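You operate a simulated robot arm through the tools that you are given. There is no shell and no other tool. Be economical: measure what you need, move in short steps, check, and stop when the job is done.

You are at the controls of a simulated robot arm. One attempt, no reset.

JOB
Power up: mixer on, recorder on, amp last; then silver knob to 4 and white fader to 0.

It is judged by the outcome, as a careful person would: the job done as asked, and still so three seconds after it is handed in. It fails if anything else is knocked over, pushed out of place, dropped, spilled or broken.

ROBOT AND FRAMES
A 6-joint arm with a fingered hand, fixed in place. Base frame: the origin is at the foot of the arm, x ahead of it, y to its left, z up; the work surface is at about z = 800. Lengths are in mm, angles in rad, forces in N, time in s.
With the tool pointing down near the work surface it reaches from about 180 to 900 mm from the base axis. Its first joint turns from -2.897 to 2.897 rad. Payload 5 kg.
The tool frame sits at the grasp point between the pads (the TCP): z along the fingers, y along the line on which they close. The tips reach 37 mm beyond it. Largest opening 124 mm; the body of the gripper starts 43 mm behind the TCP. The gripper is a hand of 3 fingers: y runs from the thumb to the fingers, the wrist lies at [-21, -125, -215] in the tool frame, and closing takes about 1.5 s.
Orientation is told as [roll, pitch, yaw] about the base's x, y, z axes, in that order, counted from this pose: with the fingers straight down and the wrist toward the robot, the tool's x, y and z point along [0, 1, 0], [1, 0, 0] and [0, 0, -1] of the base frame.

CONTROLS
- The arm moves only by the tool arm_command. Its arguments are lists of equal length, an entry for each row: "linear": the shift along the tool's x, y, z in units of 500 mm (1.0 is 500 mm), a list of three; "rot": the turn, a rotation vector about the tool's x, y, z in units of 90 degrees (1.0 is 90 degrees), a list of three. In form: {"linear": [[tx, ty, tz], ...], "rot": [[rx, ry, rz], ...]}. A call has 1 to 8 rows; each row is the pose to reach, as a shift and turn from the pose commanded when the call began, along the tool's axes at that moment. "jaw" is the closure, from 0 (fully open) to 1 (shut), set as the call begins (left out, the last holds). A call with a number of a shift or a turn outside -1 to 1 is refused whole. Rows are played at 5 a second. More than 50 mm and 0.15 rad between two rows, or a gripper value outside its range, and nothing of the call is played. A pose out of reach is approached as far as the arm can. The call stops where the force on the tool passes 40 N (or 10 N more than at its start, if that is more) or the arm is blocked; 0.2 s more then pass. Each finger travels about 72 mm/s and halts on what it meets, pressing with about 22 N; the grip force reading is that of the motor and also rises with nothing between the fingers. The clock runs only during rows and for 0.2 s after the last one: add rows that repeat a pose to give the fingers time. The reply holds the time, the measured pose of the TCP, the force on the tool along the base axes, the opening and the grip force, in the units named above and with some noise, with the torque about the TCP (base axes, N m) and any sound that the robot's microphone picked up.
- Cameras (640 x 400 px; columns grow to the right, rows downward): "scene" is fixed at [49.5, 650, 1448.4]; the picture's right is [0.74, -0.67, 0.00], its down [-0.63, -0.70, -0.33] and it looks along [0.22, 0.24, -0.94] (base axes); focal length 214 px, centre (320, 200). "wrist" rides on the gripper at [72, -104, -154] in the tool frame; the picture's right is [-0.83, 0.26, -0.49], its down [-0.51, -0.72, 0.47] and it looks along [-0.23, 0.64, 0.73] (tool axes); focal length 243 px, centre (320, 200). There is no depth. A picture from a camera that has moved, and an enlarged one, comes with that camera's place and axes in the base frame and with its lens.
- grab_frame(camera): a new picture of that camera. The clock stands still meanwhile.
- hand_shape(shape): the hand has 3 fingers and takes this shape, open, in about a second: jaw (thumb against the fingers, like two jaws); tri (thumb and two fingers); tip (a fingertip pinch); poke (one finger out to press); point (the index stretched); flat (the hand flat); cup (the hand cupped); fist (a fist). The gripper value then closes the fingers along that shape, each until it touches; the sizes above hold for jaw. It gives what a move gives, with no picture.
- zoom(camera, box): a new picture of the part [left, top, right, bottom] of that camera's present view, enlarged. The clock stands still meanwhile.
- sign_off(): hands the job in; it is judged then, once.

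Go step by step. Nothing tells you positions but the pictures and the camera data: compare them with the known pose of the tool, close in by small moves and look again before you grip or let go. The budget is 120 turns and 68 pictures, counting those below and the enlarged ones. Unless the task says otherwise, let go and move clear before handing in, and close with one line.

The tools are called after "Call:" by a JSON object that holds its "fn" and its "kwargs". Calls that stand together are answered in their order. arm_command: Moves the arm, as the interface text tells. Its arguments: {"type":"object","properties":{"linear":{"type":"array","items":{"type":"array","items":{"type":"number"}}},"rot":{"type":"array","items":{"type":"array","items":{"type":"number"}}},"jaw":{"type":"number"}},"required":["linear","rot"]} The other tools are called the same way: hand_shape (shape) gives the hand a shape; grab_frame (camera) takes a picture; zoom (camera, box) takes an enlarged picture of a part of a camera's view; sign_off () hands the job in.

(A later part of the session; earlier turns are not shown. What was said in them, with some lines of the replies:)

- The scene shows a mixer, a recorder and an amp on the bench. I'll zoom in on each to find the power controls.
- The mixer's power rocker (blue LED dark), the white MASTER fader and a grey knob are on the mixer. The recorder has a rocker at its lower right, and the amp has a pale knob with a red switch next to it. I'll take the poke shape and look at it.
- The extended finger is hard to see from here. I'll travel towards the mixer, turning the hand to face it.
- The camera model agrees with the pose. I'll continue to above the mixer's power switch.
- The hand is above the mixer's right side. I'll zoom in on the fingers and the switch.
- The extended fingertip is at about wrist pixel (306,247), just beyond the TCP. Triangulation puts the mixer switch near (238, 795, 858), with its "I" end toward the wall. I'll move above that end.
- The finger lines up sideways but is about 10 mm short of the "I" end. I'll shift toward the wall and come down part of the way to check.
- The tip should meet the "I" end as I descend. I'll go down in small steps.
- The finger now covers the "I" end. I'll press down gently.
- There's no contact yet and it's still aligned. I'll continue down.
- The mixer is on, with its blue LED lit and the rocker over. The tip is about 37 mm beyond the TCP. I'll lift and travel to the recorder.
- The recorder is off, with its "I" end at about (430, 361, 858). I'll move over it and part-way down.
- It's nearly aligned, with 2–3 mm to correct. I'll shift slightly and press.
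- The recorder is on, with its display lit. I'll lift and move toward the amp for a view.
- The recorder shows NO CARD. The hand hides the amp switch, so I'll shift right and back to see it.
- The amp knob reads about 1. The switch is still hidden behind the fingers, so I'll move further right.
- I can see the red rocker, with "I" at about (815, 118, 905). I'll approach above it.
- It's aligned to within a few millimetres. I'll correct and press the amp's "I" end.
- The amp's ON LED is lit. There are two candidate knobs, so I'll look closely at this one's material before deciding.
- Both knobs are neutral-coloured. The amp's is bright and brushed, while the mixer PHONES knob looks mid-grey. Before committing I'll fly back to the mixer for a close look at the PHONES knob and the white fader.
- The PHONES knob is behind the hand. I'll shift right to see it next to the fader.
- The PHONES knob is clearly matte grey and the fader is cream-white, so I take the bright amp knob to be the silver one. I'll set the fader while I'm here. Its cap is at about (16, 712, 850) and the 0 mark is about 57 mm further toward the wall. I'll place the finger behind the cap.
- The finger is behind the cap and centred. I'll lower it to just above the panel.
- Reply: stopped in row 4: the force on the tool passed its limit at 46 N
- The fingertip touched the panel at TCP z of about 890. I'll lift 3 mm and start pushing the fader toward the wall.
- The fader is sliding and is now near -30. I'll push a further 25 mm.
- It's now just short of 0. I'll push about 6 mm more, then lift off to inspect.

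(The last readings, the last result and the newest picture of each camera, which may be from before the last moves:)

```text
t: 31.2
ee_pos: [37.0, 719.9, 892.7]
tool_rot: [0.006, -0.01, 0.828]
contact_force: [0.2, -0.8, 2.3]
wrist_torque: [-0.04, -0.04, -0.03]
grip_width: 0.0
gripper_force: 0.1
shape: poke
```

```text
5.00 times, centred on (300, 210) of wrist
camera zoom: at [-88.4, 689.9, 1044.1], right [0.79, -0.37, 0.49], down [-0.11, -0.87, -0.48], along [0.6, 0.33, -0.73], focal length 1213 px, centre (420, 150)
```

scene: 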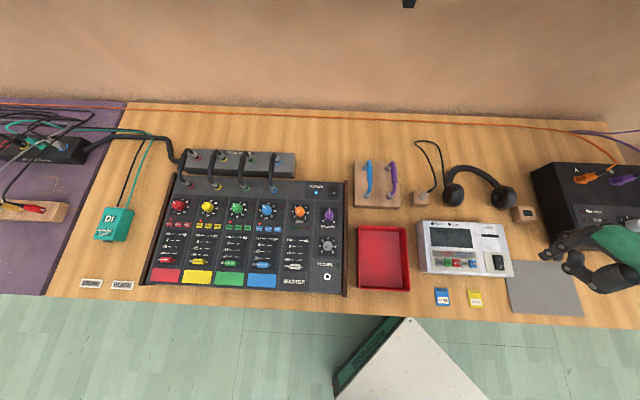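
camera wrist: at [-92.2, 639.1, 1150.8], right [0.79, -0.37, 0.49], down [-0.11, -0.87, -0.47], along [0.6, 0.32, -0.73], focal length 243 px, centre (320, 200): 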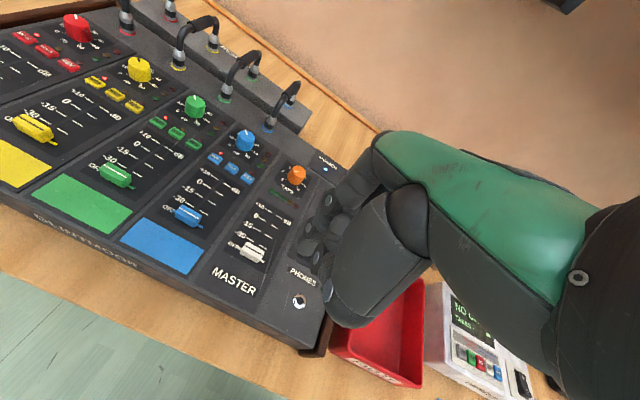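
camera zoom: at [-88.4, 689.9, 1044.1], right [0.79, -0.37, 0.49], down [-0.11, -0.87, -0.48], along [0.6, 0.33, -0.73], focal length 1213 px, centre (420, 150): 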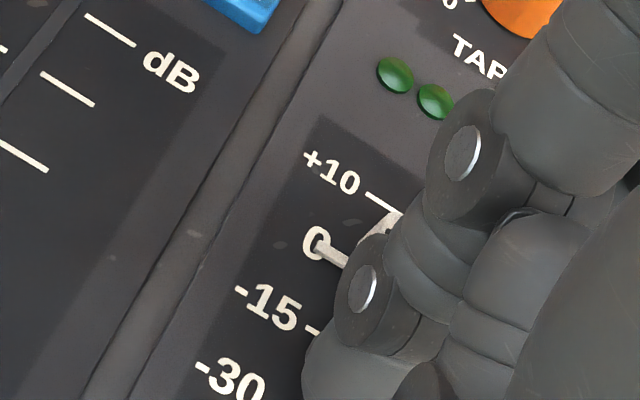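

The pointer now appears to overlie the 0 tick. I'll back off and check from above.

Call:
{"fn": "arm_command", "kwargs": {"linear": [[0, -0.03, -0.01], [0, -0.06, -0.08], [-0.05, -0.1, -0.16], [-0.12, -0.14, -0.22]], "rot": [[0, 0, 0], [0, 0, 0], [0, 0, 0], [0, 0, 0]]}}

Call:
{"fn": "zoom", "kwargs": {"camera": "wrist", "box": [190, 110, 310, 230]}}

Call:
{"fn": "zoom", "kwargs": {"camera": "scene", "box": [265, 215, 325, 285]}}

```text
refused: row 3 steps farther than a row can; nothing moved
```

```text
3.33 times, centred on (250, 170) of wrist
camera zoom: at [-88.4, 689.9, 1044.1], right [0.79, -0.37, 0.49], down [-0.11, -0.87, -0.48], along [0.6, 0.33, -0.73], focal length 809 px, centre (553, 300)
```

zoom: 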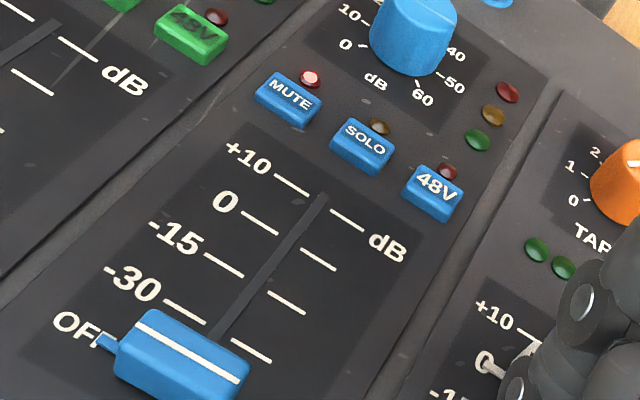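

```text
5.71 times, centred on (295, 250) of scene
camera zoom: at [49.5, 650.0, 1448.4], right [0.74, -0.67, 0.0], down [-0.63, -0.7, -0.33], along [0.22, 0.24, -0.94], focal length 1226 px, centre (463, -86)
```

zoom: 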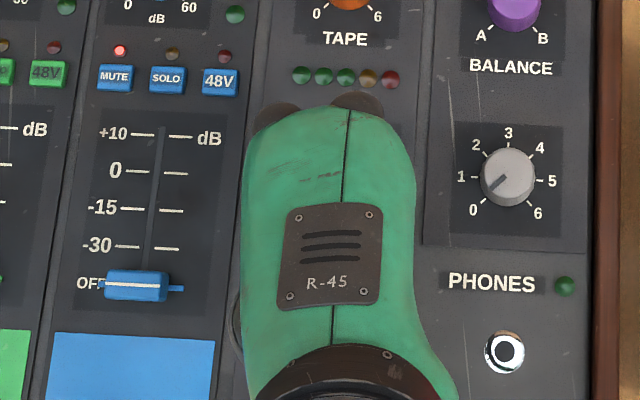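

Call:
{"fn": "arm_command", "kwargs": {"linear": [[0, -0.03, -0.01], [0, -0.05, -0.08], [-0.04, -0.07, -0.15], [-0.08, -0.1, -0.22], [-0.14, -0.16, -0.24]], "rot": [[0, 0, 0], [0, 0, 0], [0, 0, 0], [0, 0, 0], [0, 0, 0]]}}

Call:
{"fn": "zoom", "kwargs": {"camera": "wrist", "box": [150, 70, 310, 230]}}

Call:
{"fn": "zoom", "kwargs": {"camera": "scene", "box": [265, 215, 345, 285]}}

```text
t: 32.4
ee_pos: [35.3, 612.6, 1012.6]
tool_rot: [0.006, -0.01, 0.83]
contact_force: [-0.5, -0.1, -0.8]
wrist_torque: [-0.03, 0.01, 0.02]
grip_width: 0.3
gripper_force: 0.2
shape: poke
```

```text
2.50 times, centred on (230, 150) of wrist
camera zoom: at [-89.7, 583.4, 1163.7], right [0.79, -0.37, 0.49], down [-0.11, -0.87, -0.48], along [0.61, 0.32, -0.73], focal length 606 px, centre (545, 325)
```

zoom: 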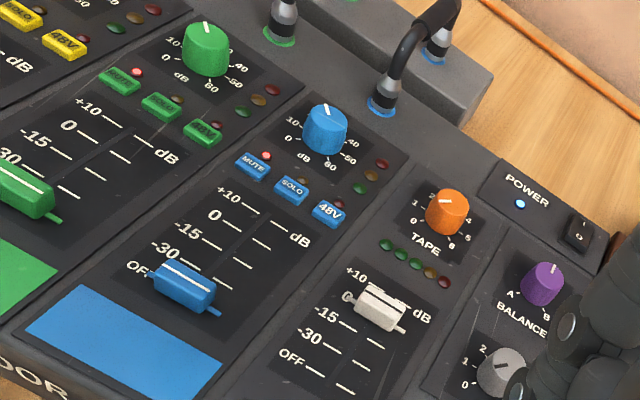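

```text
5.71 times, centred on (305, 250) of scene
camera zoom: at [49.5, 650.0, 1448.4], right [0.74, -0.67, 0.0], down [-0.63, -0.7, -0.33], along [0.22, 0.24, -0.94], focal length 1226 px, centre (406, -86)
```

zoom: 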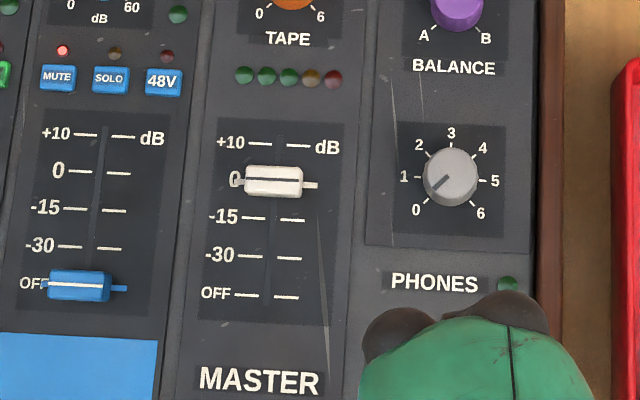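

The fader pointer sits on the 0 line with even tick spacing, so that's done. Now I'll travel to the amp for the bright silver knob, which currently reads about 0.

Call:
{"fn": "arm_command", "kwargs": {"linear": [[-0.096, 0.005, -0.04], [-0.192, 0.01, -0.08], [-0.286, 0.015, -0.1], [-0.382, 0.02, -0.12], [-0.478, 0.025, -0.14], [-0.574, 0.03, -0.14], [-0.67, 0.035, -0.14], [-0.766, 0.04, -0.14]], "rot": [[0.007, 0.002, 0], [0.007, 0.002, 0], [0.007, 0.002, 0], [0.007, 0.002, 0], [0.007, 0.002, 0], [0.007, 0.002, 0], [0.007, 0.002, 0], [0.007, 0.002, 0]]}}

Call:
{"fn": "arm_command", "kwargs": {"linear": [[-0.096, 0.005, 0], [-0.192, 0.01, 0], [-0.288, 0.015, 0], [-0.384, 0.02, 0], [-0.48, 0.025, 0], [-0.576, 0.03, 0], [-0.672, 0.035, 0], [-0.768, 0.04, 0]], "rot": [[0, 0, 0], [0, 0, 0], [0, 0, 0], [0, 0, 0], [0, 0, 0], [0, 0, 0], [0, 0, 0], [0, 0, 0]]}}

Call:
{"fn": "hand_shape", "kwargs": {"shape": "jaw"}}

Call:
{"fn": "grab_frame", "kwargs": {"camera": "wrist"}}

```text
refused: row 1 steps farther than a row can; nothing moved
```

```text
t: 34.2
ee_pos: [330.9, 366.6, 1003.8]
tool_rot: [0.006, -0.01, 0.83]
contact_force: [0.0, 0.0, -0.1]
wrist_torque: [0.01, 0.01, 0.01]
grip_width: 0.0
gripper_force: 0.1
shape: poke
```

```text
t: 35.1
ee_pos: [331.1, 366.5, 1004.7]
tool_rot: [0.007, -0.01, 0.829]
contact_force: [-0.2, -0.8, 0.7]
wrist_torque: [-0.02, 0.01, -0.04]
grip_width: 123.7
gripper_force: 0.1
shape: jaw
```

```text
22 pictures are left
camera wrist: at [206.2, 336.6, 1156.4], right [0.79, -0.37, 0.49], down [-0.11, -0.87, -0.48], along [0.6, 0.32, -0.73], focal length 243 px, centre (320, 200)
```

wrist: 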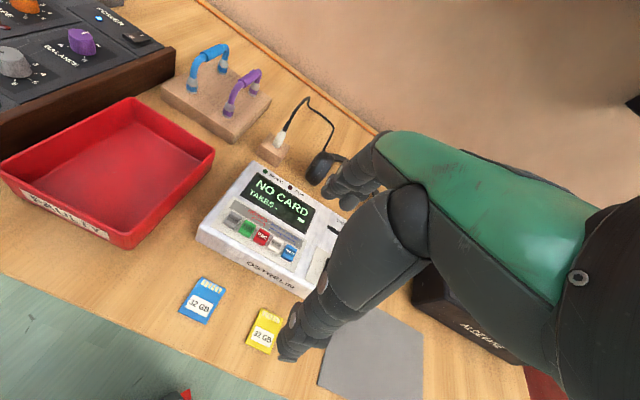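

The first leg was refused and only the second ran, with no harm done. I'll continue toward the amp, climbing.

Call:
{"fn": "arm_command", "kwargs": {"linear": [[-0.095, 0.005, -0.02], [-0.19, 0.01, -0.04], [-0.285, 0.015, -0.06], [-0.38, 0.02, -0.08], [-0.475, 0.025, -0.1], [-0.57, 0.03, -0.12], [-0.665, 0.035, -0.14], [-0.76, 0.04, -0.16]], "rot": [[0.007, 0.002, 0], [0.007, 0.002, 0], [0.007, 0.002, 0], [0.007, 0.002, 0], [0.007, 0.002, 0], [0.007, 0.002, 0], [0.007, 0.002, 0], [0.007, 0.002, 0]]}}

Call:
{"fn": "grab_frame", "kwargs": {"camera": "wrist"}}

```text
t: 36.9
ee_pos: [623.7, 125.6, 1084.6]
tool_rot: [0.008, 0.003, 0.832]
contact_force: [0.0, 1.0, 0.0]
wrist_torque: [-0.02, -0.01, 0.02]
grip_width: 123.7
gripper_force: 0.1
shape: jaw
```

```text
21 pictures are left
camera wrist: at [499.9, 96.1, 1238.5], right [0.79, -0.37, 0.48], down [-0.12, -0.87, -0.48], along [0.6, 0.32, -0.73], focal length 243 px, centre (320, 200)
```

wrist: 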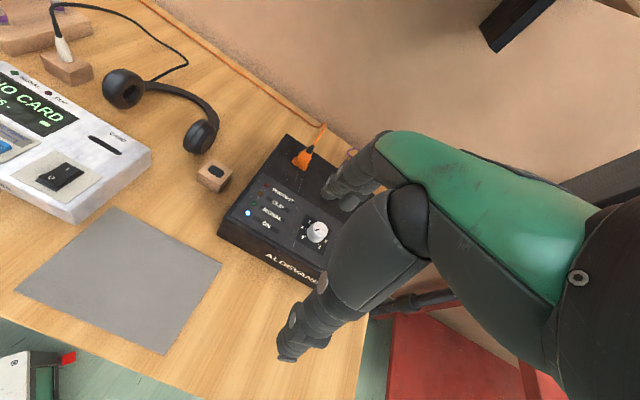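

I'll position above the knob, taken to be at (740, 181, top about 918), turn the hand to yaw 1.1, and half-close the fingers.

Call:
{"fn": "arm_command", "kwargs": {"linear": [[-0.0243, 0.0597, 0.02], [-0.0487, 0.1193, 0.04], [-0.073, 0.179, 0.08], [-0.0974, 0.2386, 0.11], [-0.0974, 0.2386, 0.15]], "rot": [[0, 0, -0.043], [0, 0, -0.086], [0, 0, -0.129], [0, 0, -0.172], [0, 0, -0.172]], "jaw": 0.5}}

Call:
{"fn": "grab_frame", "kwargs": {"camera": "wrist"}}

```text
t: 38.1
ee_pos: [741.7, 180.8, 1008.3]
tool_rot: [0.008, 0.0, 1.099]
contact_force: [0.5, 0.1, 0.0]
wrist_torque: [-0.01, -0.01, 0.02]
grip_width: 62.5
gripper_force: 0.1
shape: jaw
```

```text
20 pictures are left
camera wrist: at [629.0, 119.7, 1162.4], right [0.86, -0.15, 0.49], down [0.12, -0.87, -0.48], along [0.49, 0.47, -0.73], focal length 243 px, centre (320, 200)
```

wrist: 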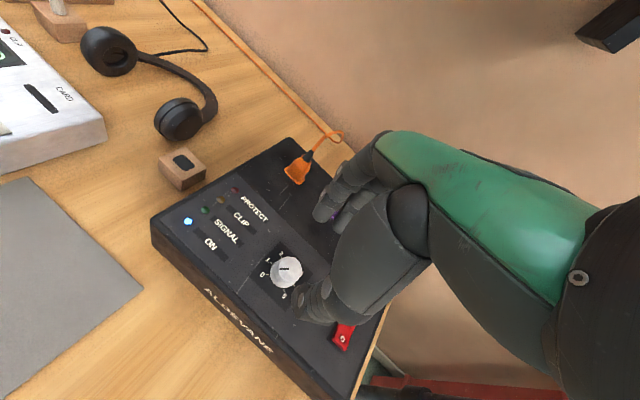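

The knob confirms at about (739, 182). I'll descend most of the way and look.

Call:
{"fn": "arm_command", "kwargs": {"linear": [[0.006, 0, 0.04], [0.006, 0, 0.08], [0.006, 0, 0.09]], "rot": [[0, 0, 0], [0, 0, 0], [0, 0, 0]]}}

Call:
{"fn": "zoom", "kwargs": {"camera": "wrist", "box": [240, 170, 400, 330]}}

```text
t: 38.9
ee_pos: [738.4, 181.0, 966.3]
tool_rot: [0.011, -0.002, 1.1]
contact_force: [0.1, 0.2, 0.6]
wrist_torque: [0.0, -0.02, 0.02]
grip_width: 62.3
gripper_force: 0.0
shape: jaw
```

```text
2.50 times, centred on (320, 250) of wrist
camera zoom: at [626.0, 120.7, 1118.9], right [0.86, -0.15, 0.48], down [0.12, -0.87, -0.48], along [0.49, 0.47, -0.73], focal length 606 px, centre (320, 75)
```

zoom: 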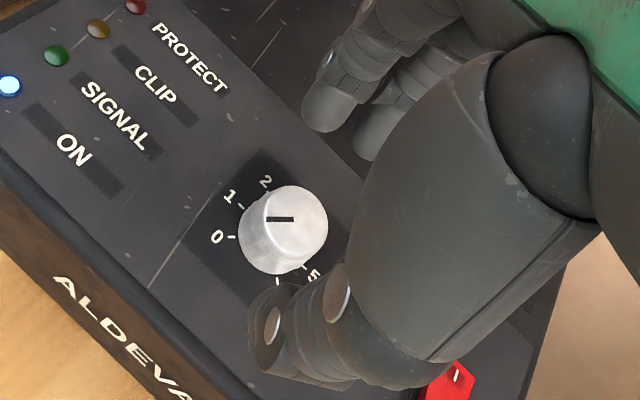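

It's straddled well. I'll make a small correction, descend around the knob and close.

Call:
{"fn": "arm_command", "kwargs": {"linear": [[-0.004, 0.002, 0.02], [-0.004, 0.002, 0.038], [-0.004, 0.002, 0.046], [-0.004, 0.002, 0.046]], "rot": [[0, 0, 0], [0, 0, 0], [0, 0, 0], [0, 0, 0]]}}

Call:
{"fn": "arm_command", "kwargs": {"linear": [[0, 0, 0], [0, 0, 0], [0, 0, 0], [0, 0, 0], [0, 0, 0], [0, 0, 0]], "rot": [[0, 0, 0], [0, 0, 0], [0, 0, 0], [0, 0, 0], [0, 0, 0], [0, 0, 0]], "jaw": 1}}

Call:
{"fn": "zoom", "kwargs": {"camera": "wrist", "box": [240, 170, 400, 330]}}

```text
t: 39.9
ee_pos: [739.6, 182.1, 943.2]
tool_rot: [0.01, -0.001, 1.1]
contact_force: [-0.6, 0.4, -0.7]
wrist_torque: [-0.04, 0.03, 0.0]
grip_width: 62.5
gripper_force: 0.1
shape: jaw
```

```text
t: 41.3
ee_pos: [740.7, 181.8, 944.8]
tool_rot: [0.008, -0.005, 1.1]
contact_force: [0.6, 3.7, 19.9]
wrist_torque: [0.23, -0.01, -0.13]
grip_width: 15.4
gripper_force: 21.8
shape: jaw
```

```text
2.50 times, centred on (320, 250) of wrist
camera zoom: at [627.9, 120.5, 1097.6], right [0.86, -0.15, 0.49], down [0.12, -0.87, -0.48], along [0.49, 0.47, -0.73], focal length 606 px, centre (320, 75)
```

zoom: 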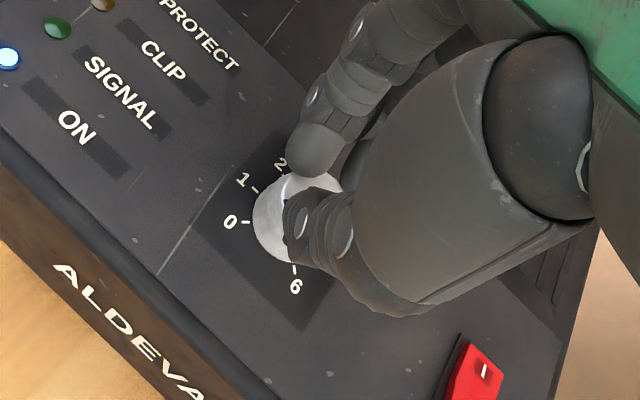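

The fingers slid over the knob's top (width 15, upward force 20 N). I'll open, go lower until I feel the panel, and regrip.

Call:
{"fn": "arm_command", "kwargs": {"linear": [[0, 0, 0], [0, 0, 0], [0, 0, 0], [0, 0, 0], [0, 0, 0.006], [0, 0, 0.012], [0, 0, 0.018], [0, 0, 0.024]], "rot": [[0, 0, 0], [0, 0, 0], [0, 0, 0], [0, 0, 0], [0, 0, 0], [0, 0, 0], [0, 0, 0], [0, 0, 0]], "jaw": 0.55}}

Call:
{"fn": "zoom", "kwargs": {"camera": "wrist", "box": [240, 170, 400, 330]}}

```text
t: 43.1
ee_pos: [738.6, 181.7, 931.3]
tool_rot: [0.011, -0.004, 1.099]
contact_force: [-1.0, 0.3, -0.8]
wrist_torque: [-0.02, -0.02, 0.03]
grip_width: 55.2
gripper_force: 0.1
shape: jaw
```

```text
2.50 times, centred on (320, 250) of wrist
camera zoom: at [627.5, 120.6, 1083.5], right [0.86, -0.15, 0.48], down [0.12, -0.87, -0.48], along [0.49, 0.47, -0.73], focal length 606 px, centre (320, 75)
```

zoom: 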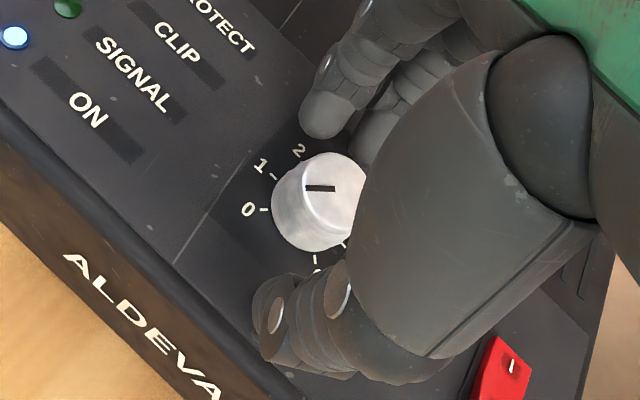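

There's no contact yet at 931. I'll go a little lower and then close.

Call:
{"fn": "arm_command", "kwargs": {"linear": [[0, 0, 0.004], [0, 0, 0.008], [0, 0, 0.01], [0, 0, 0.01]], "rot": [[0, 0, 0], [0, 0, 0], [0, 0, 0], [0, 0, 0]]}}

Call:
{"fn": "arm_command", "kwargs": {"linear": [[0, 0, 0], [0, 0, 0], [0, 0, 0], [0, 0, 0], [0, 0, 0]], "rot": [[0, 0, 0], [0, 0, 0], [0, 0, 0], [0, 0, 0], [0, 0, 0]], "jaw": 0.9}}

Call:
{"fn": "zoom", "kwargs": {"camera": "wrist", "box": [240, 170, 400, 330]}}

```text
t: 44.1
ee_pos: [738.7, 182.7, 926.4]
tool_rot: [0.011, -0.001, 1.099]
contact_force: [0.6, -0.8, 0.1]
wrist_torque: [-0.03, 0.08, -0.04]
grip_width: 55.4
gripper_force: 0.1
shape: jaw
```

```text
t: 45.3
ee_pos: [738.7, 182.0, 926.1]
tool_rot: [0.009, -0.002, 1.098]
contact_force: [3.3, 7.1, 2.4]
wrist_torque: [0.32, -0.11, -0.03]
grip_width: 21.5
gripper_force: 21.9
shape: jaw
```

```text
2.50 times, centred on (320, 250) of wrist
camera zoom: at [627.7, 121.3, 1079.1], right [0.86, -0.15, 0.48], down [0.12, -0.87, -0.48], along [0.49, 0.47, -0.73], focal length 606 px, centre (320, 75)
```

zoom: 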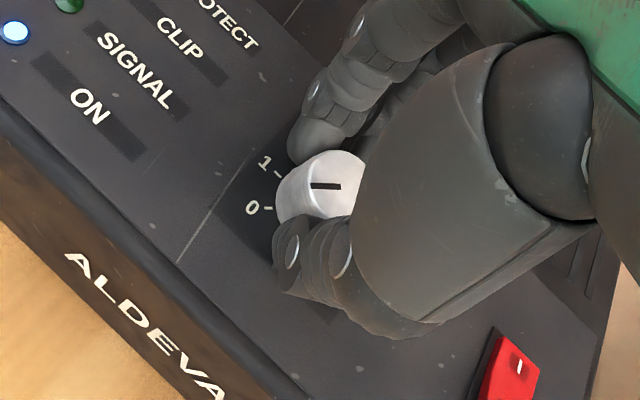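

The knob is gripped. I'll turn the hand clockwise (seen from above) about 1.1 rad.

Call:
{"fn": "arm_command", "kwargs": {"linear": [[0, 0, 0], [0, 0, 0], [0, 0, 0], [0, 0, 0], [0, 0, 0], [0, 0, 0], [0, 0, 0], [0, 0, 0]], "rot": [[0, 0, 0.09], [0, 0, 0.18], [0, 0, 0.27], [0, 0, 0.36], [0, 0, 0.45], [0, 0, 0.54], [0, 0, 0.63], [0, 0, 0.72]]}}

Call:
{"fn": "zoom", "kwargs": {"camera": "wrist", "box": [200, 130, 400, 330]}}

```text
t: 47.1
ee_pos: [738.5, 183.3, 926.5]
tool_rot: [0.009, 0.006, -0.032]
contact_force: [7.2, 27.1, 4.6]
wrist_torque: [0.83, -0.38, 0.17]
grip_width: 20.9
gripper_force: 21.7
shape: jaw
```

```text
2.00 times, centred on (300, 230) of wrist
camera zoom: at [637.7, 257.9, 1080.4], right [0.24, -0.84, 0.48], down [-0.74, -0.48, -0.47], along [0.63, -0.24, -0.74], focal length 485 px, centre (360, 140)
```

zoom: 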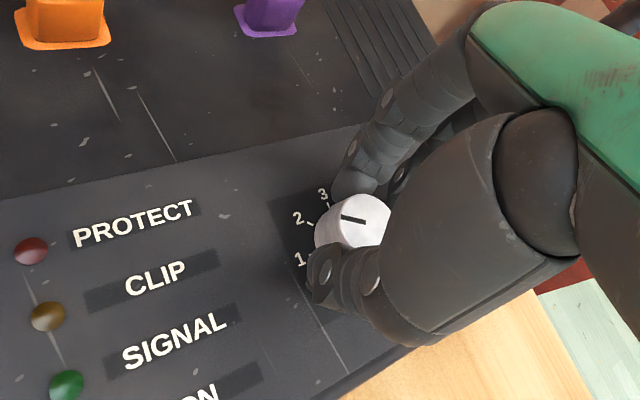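

The knob turned with the hand, but a side load built up. I'll shift 3 mm to relieve it and see.

Call:
{"fn": "arm_command", "kwargs": {"linear": [[0.003, 0, 0], [0.006, 0, 0], [0.006, 0, 0]], "rot": [[0, 0, 0], [0, 0, 0], [0, 0, 0]]}}

```text
t: 47.9
ee_pos: [738.9, 185.0, 927.1]
tool_rot: [0.004, 0.007, -0.032]
contact_force: [6.6, 13.2, 11.0]
wrist_torque: [0.52, -0.51, 0.05]
grip_width: 20.8
gripper_force: 21.8
shape: jaw
```

Call:
{"fn": "arm_command", "kwargs": {"linear": [[0.005, 0.002, 0], [0.005, 0.002, 0], [0.005, 0.002, 0], [0.005, 0.002, 0]], "rot": [[0, 0, 0.04], [0, 0, 0.13], [0, 0, 0.22], [0, 0, 0.28]]}}

Call:
{"fn": "grab_frame", "kwargs": {"camera": "wrist"}}

```text
t: 48.9
ee_pos: [741.0, 188.1, 926.6]
tool_rot: [0.004, 0.007, -0.472]
contact_force: [11.5, 15.3, 9.2]
wrist_torque: [0.43, -0.6, 0.16]
grip_width: 21.6
gripper_force: 22.0
shape: jaw
```

```text
14 pictures are left
camera wrist: at [680.6, 299.0, 1079.8], right [-0.14, -0.86, 0.49], down [-0.88, -0.12, -0.47], along [0.46, -0.49, -0.74], focal length 243 px, centre (320, 200)
```

wrist: 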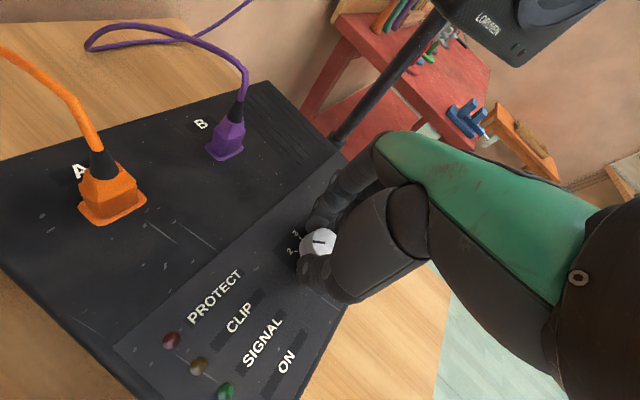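

The pointer has turned about 90° and is near 2. I'll open, rotate the hand back around the knob, and regrip.

Call:
{"fn": "arm_command", "kwargs": {"linear": [[0, 0, 0], [0, 0, 0], [0, 0, 0], [0, 0, 0], [0, 0, 0]], "rot": [[0, 0, 0], [0, 0, 0], [0, 0, 0], [0, 0, 0], [0, 0, 0]], "jaw": 0.5}}

Call:
{"fn": "zoom", "kwargs": {"camera": "wrist", "box": [260, 180, 380, 300]}}

```text
t: 50.1
ee_pos: [739.0, 187.0, 924.8]
tool_rot: [0.002, 0.011, -0.472]
contact_force: [-2.7, -0.2, 8.8]
wrist_torque: [-0.02, -0.19, -0.01]
grip_width: 60.0
gripper_force: 0.0
shape: jaw
```

```text
3.33 times, centred on (320, 240) of wrist
camera zoom: at [679.9, 298.2, 1079.2], right [-0.14, -0.86, 0.49], down [-0.88, -0.12, -0.46], along [0.46, -0.49, -0.74], focal length 809 px, centre (320, 67)
```

zoom: 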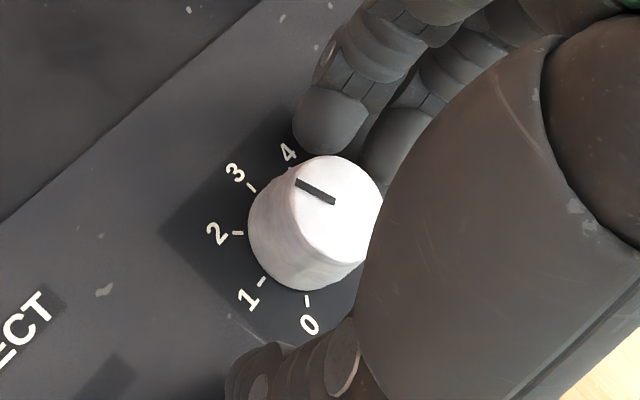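

The pointer now reads about 2.7. I'll rotate the open hand back by 1 rad around the knob and look again.

Call:
{"fn": "arm_command", "kwargs": {"linear": [[0.001, 0.002, -0.005], [0.001, 0.002, -0.005], [0.001, 0.002, -0.005], [0.001, 0.002, -0.005], [0.001, 0.002, -0.005], [0.001, 0.002, -0.005], [0.001, 0.002, -0.005], [0.001, 0.002, -0.005]], "rot": [[0, 0, 0], [0, 0, -0.09], [0, 0, -0.18], [0, 0, -0.27], [0, 0, -0.36], [0, 0, -0.45], [0, 0, -0.54], [0, 0, -0.63]]}}

Call:
{"fn": "zoom", "kwargs": {"camera": "wrist", "box": [250, 170, 370, 290]}}

```text
t: 51.9
ee_pos: [740.7, 188.1, 928.1]
tool_rot: [0.01, 0.004, 0.522]
contact_force: [-0.9, 0.1, -0.8]
wrist_torque: [0.01, -0.02, -0.01]
grip_width: 61.6
gripper_force: 0.0
shape: jaw
```

```text
3.33 times, centred on (310, 230) of wrist
camera zoom: at [615.2, 197.6, 1081.9], right [0.64, -0.59, 0.48], down [-0.38, -0.8, -0.47], along [0.67, 0.12, -0.74], focal length 809 px, centre (353, 100)
```

zoom: 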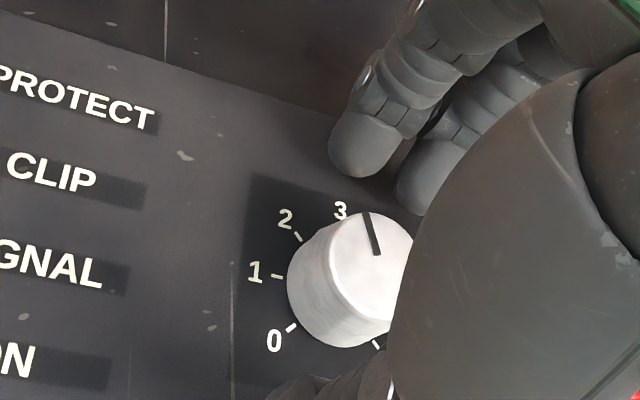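

By geometry the pointer reads about 2.6, and it needs about 61° more clockwise. I'll recentre slightly, close, and check the force balance.

Call:
{"fn": "arm_command", "kwargs": {"linear": [[-0.002, -0.004, 0.004], [-0.002, -0.004, 0.004]], "rot": [[0, 0, 0], [0, 0, 0]]}}

Call:
{"fn": "arm_command", "kwargs": {"linear": [[0, 0, 0], [0, 0, 0], [0, 0, 0], [0, 0, 0], [0, 0, 0]], "rot": [[0, 0, 0], [0, 0, 0], [0, 0, 0], [0, 0, 0], [0, 0, 0]], "jaw": 0.9}}

```text
t: 52.5
ee_pos: [740.1, 185.7, 926.2]
tool_rot: [0.01, 0.004, 0.519]
contact_force: [0.5, 0.4, 1.4]
wrist_torque: [0.03, -0.05, 0.03]
grip_width: 61.4
gripper_force: 0.1
shape: jaw
```

```text
t: 53.7
ee_pos: [739.3, 187.0, 925.3]
tool_rot: [0.009, 0.004, 0.521]
contact_force: [-0.9, -0.5, 0.0]
wrist_torque: [-0.03, 0.07, -0.01]
grip_width: 24.1
gripper_force: 22.5
shape: jaw
```

The grip is well centred with almost no side force. I'll rotate clockwise 0.8 rad.

Call:
{"fn": "arm_command", "kwargs": {"linear": [[0, 0, 0], [0, 0, 0], [0, 0, 0], [0, 0, 0], [0, 0, 0], [0, 0, 0]], "rot": [[0, 0, 0.085], [0, 0, 0.17], [0, 0, 0.255], [0, 0, 0.34], [0, 0, 0.425], [0, 0, 0.51]]}}

Call:
{"fn": "zoom", "kwargs": {"camera": "wrist", "box": [260, 180, 380, 300]}}

```text
t: 55.1
ee_pos: [740.4, 186.8, 926.2]
tool_rot: [0.002, 0.01, -0.282]
contact_force: [4.5, 12.6, -4.4]
wrist_torque: [0.31, -0.22, 0.08]
grip_width: 23.7
gripper_force: 22.1
shape: jaw
```

```text
3.33 times, centred on (320, 240) of wrist
camera zoom: at [660.9, 284.4, 1080.0], right [0.02, -0.87, 0.49], down [-0.84, -0.28, -0.47], along [0.54, -0.4, -0.74], focal length 809 px, centre (320, 67)
```

zoom: 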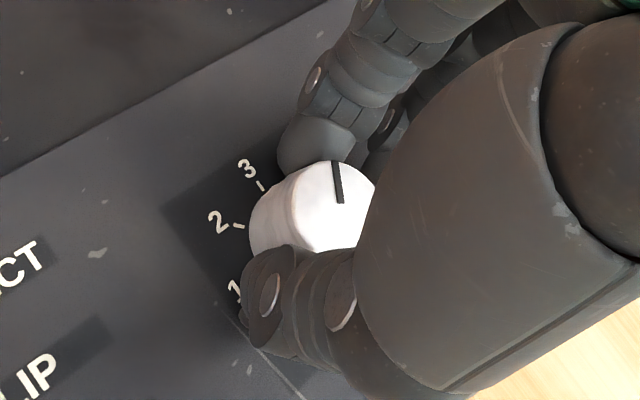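

The pointer is now at about 3.8. I'll relieve the side load with a small shift, then release and measure.

Call:
{"fn": "arm_command", "kwargs": {"linear": [[0.003, 0, 0], [0.005, 0, 0], [0.005, 0, 0]], "rot": [[0, 0, 0], [0, 0, 0], [0, 0, 0]]}}

Call:
{"fn": "arm_command", "kwargs": {"linear": [[0, 0, 0], [0, 0, 0], [0, 0, 0], [0, 0, 0], [0, 0, 0]], "rot": [[0, 0, 0], [0, 0, 0], [0, 0, 0], [0, 0, 0], [0, 0, 0]], "jaw": 0.5}}

Call:
{"fn": "zoom", "kwargs": {"camera": "wrist", "box": [260, 180, 380, 300]}}

```text
t: 55.9
ee_pos: [740.0, 187.1, 925.7]
tool_rot: [0.002, 0.008, -0.283]
contact_force: [-0.5, 5.0, -1.5]
wrist_torque: [0.16, -0.06, -0.02]
grip_width: 23.4
gripper_force: 22.0
shape: jaw
```

```text
t: 57.1
ee_pos: [740.6, 188.1, 926.9]
tool_rot: [0.004, 0.008, -0.282]
contact_force: [0.3, -0.4, -0.5]
wrist_torque: [0.0, -0.01, 0.0]
grip_width: 61.5
gripper_force: 0.0
shape: jaw
```

```text
3.33 times, centred on (320, 240) of wrist
camera zoom: at [661.2, 285.3, 1080.0], right [0.02, -0.87, 0.49], down [-0.84, -0.28, -0.47], along [0.55, -0.4, -0.74], focal length 809 px, centre (320, 67)
```

zoom: 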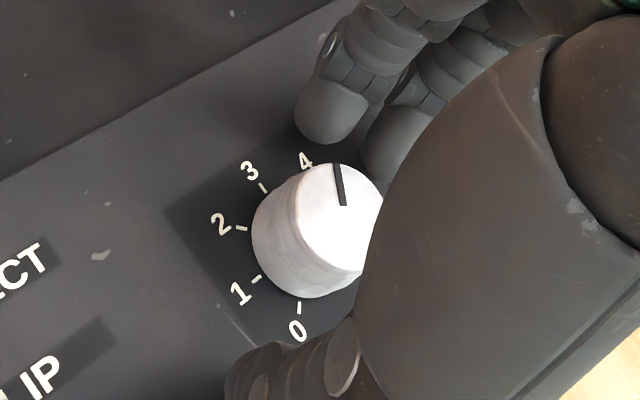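

The knob now reads about 3.7. I'll regrip here and turn the remaining ~12°.

Call:
{"fn": "arm_command", "kwargs": {"linear": [[-0.002, 0, 0], [-0.002, 0, 0], [-0.002, 0, 0], [-0.002, 0, 0], [-0.002, 0, 0], [-0.002, 0, 0]], "rot": [[0, 0, 0], [0, 0, 0], [0, 0, 0], [0, 0, 0], [0, 0, 0], [0, 0, 0]], "jaw": 0.9}}

Call:
{"fn": "arm_command", "kwargs": {"linear": [[0, 0, 0], [0, 0, 0], [0, 0, 0], [0, 0, 0]], "rot": [[0, 0, 0.05], [0, 0, 0.1], [0, 0, 0.14], [0, 0, 0.14]]}}

Call:
{"fn": "arm_command", "kwargs": {"linear": [[0, 0, 0], [0, 0, 0], [0, 0, 0], [0, 0, 0], [0, 0, 0]], "rot": [[0, 0, 0], [0, 0, 0], [0, 0, 0], [0, 0, 0], [0, 0, 0]], "jaw": 0.5}}

Call:
{"fn": "zoom", "kwargs": {"camera": "wrist", "box": [260, 180, 380, 300]}}

```text
t: 58.5
ee_pos: [741.3, 186.5, 928.0]
tool_rot: [0.003, 0.009, -0.283]
contact_force: [8.8, -2.7, 6.2]
wrist_torque: [-0.04, -0.54, -0.02]
grip_width: 20.5
gripper_force: 21.9
shape: jaw
```

```text
t: 59.5
ee_pos: [740.3, 187.1, 926.5]
tool_rot: [0.002, 0.009, -0.503]
contact_force: [11.2, 3.2, 5.9]
wrist_torque: [0.1, -0.55, 0.11]
grip_width: 20.5
gripper_force: 22.1
shape: jaw
```

```text
t: 60.7
ee_pos: [740.2, 187.3, 926.6]
tool_rot: [0.0, 0.011, -0.501]
contact_force: [-0.4, -0.1, 2.7]
wrist_torque: [-0.01, -0.06, 0.0]
grip_width: 60.7
gripper_force: 0.0
shape: jaw
```

```text
3.33 times, centred on (320, 240) of wrist
camera zoom: at [684.2, 299.6, 1079.7], right [-0.17, -0.86, 0.49], down [-0.88, -0.09, -0.46], along [0.44, -0.51, -0.74], focal length 809 px, centre (320, 67)
```

zoom: 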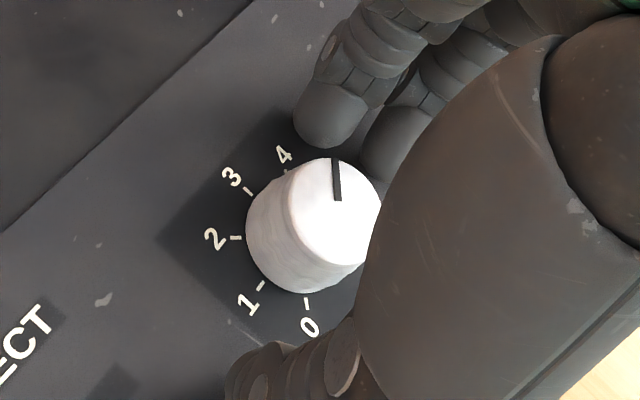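

The knob now reads about 4.1. I'll lift clear for an unobstructed reading.

Call:
{"fn": "arm_command", "kwargs": {"linear": [[0, 0, -0.06], [0, -0.02, -0.14], [0, -0.08, -0.2], [-0.02, -0.15, -0.24]], "rot": [[0, 0, 0], [0, 0, 0], [0, 0, 0], [0, 0, 0]]}}

Call:
{"fn": "zoom", "kwargs": {"camera": "wrist", "box": [250, 120, 350, 220]}}

```text
t: 61.7
ee_pos: [671.4, 214.4, 1051.3]
tool_rot: [0.002, 0.01, -0.504]
contact_force: [0.4, -0.6, 0.8]
wrist_torque: [0.01, -0.02, -0.02]
grip_width: 61.3
gripper_force: 0.0
shape: jaw
```

```text
4.00 times, centred on (300, 170) of wrist
camera zoom: at [614.6, 326.8, 1204.7], right [-0.17, -0.86, 0.49], down [-0.88, -0.09, -0.46], along [0.44, -0.51, -0.74], focal length 970 px, centre (400, 320)
```

zoom: 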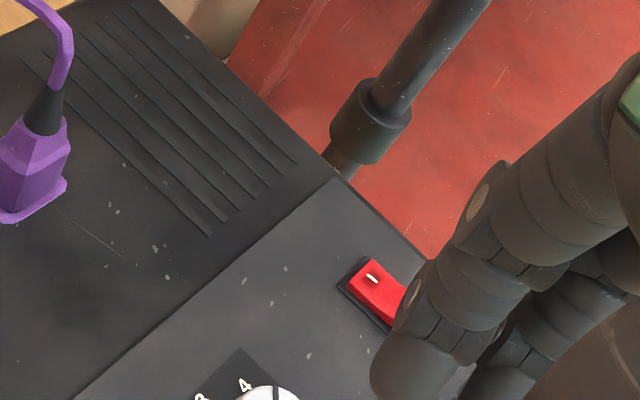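

Call:
{"fn": "zoom", "kwargs": {"camera": "wrist", "box": [250, 190, 330, 270]}}

```text
5.00 times, centred on (290, 230) of wrist
camera zoom: at [614.6, 326.8, 1204.7], right [-0.17, -0.86, 0.49], down [-0.88, -0.09, -0.46], along [0.44, -0.51, -0.74], focal length 1213 px, centre (470, 50)
```

zoom: 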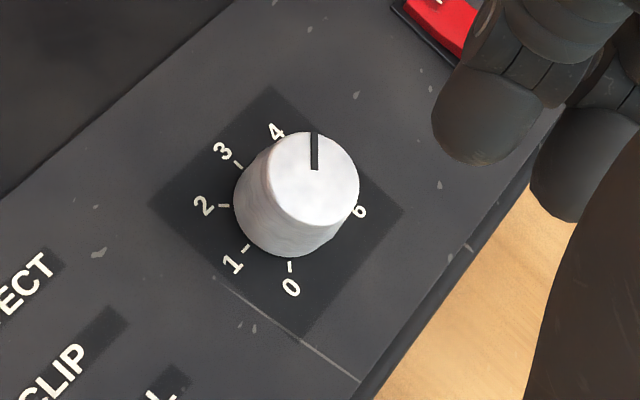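

The pointer is within about 0.1 of 4, which is good. I'll do a final overall check of the whole bench.

Call:
{"fn": "grab_frame", "kwargs": {"camera": "scene"}}

Call:
{"fn": "zoom", "kwargs": {"camera": "scene", "box": [265, 175, 345, 285]}}

```text
6 pictures are left
```

scene: 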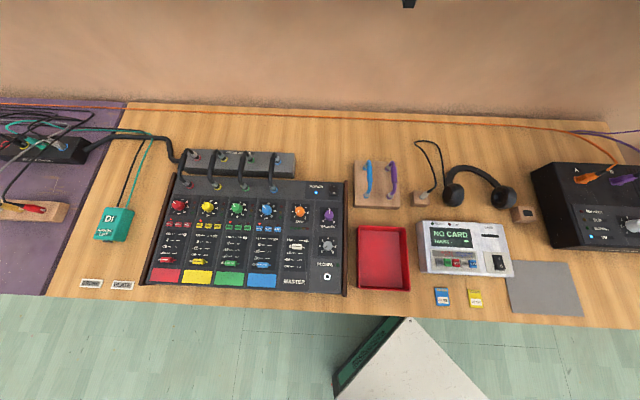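

```text
3.64 times, centred on (305, 230) of scene
camera zoom: at [49.5, 650.0, 1448.4], right [0.74, -0.67, 0.0], down [-0.63, -0.7, -0.33], along [0.22, 0.24, -0.94], focal length 780 px, centre (374, 91)
```

zoom: 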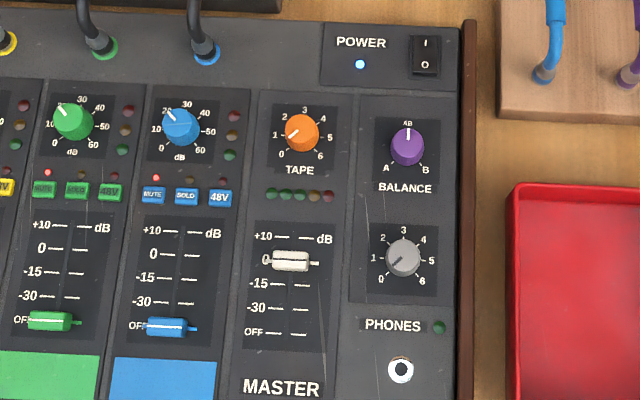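

All three units are on, the silver knob is at about 4, the white fader is at 0, nothing else has moved and the hand is clear. Handing in.

Call:
{"fn": "sign_off", "kwargs": {}}

```text
The job is handed in.
```

The mixer, recorder and amp were switched on in that order, the amp's silver knob reads about 4 (roughly 4.1), and the white MASTER fader is at 0. I set the fader before the knob. There are two neutral-coloured knobs, and I took "silver" to mean the bright one on the amp rather than the matte grey PHONES knob on the mixer.
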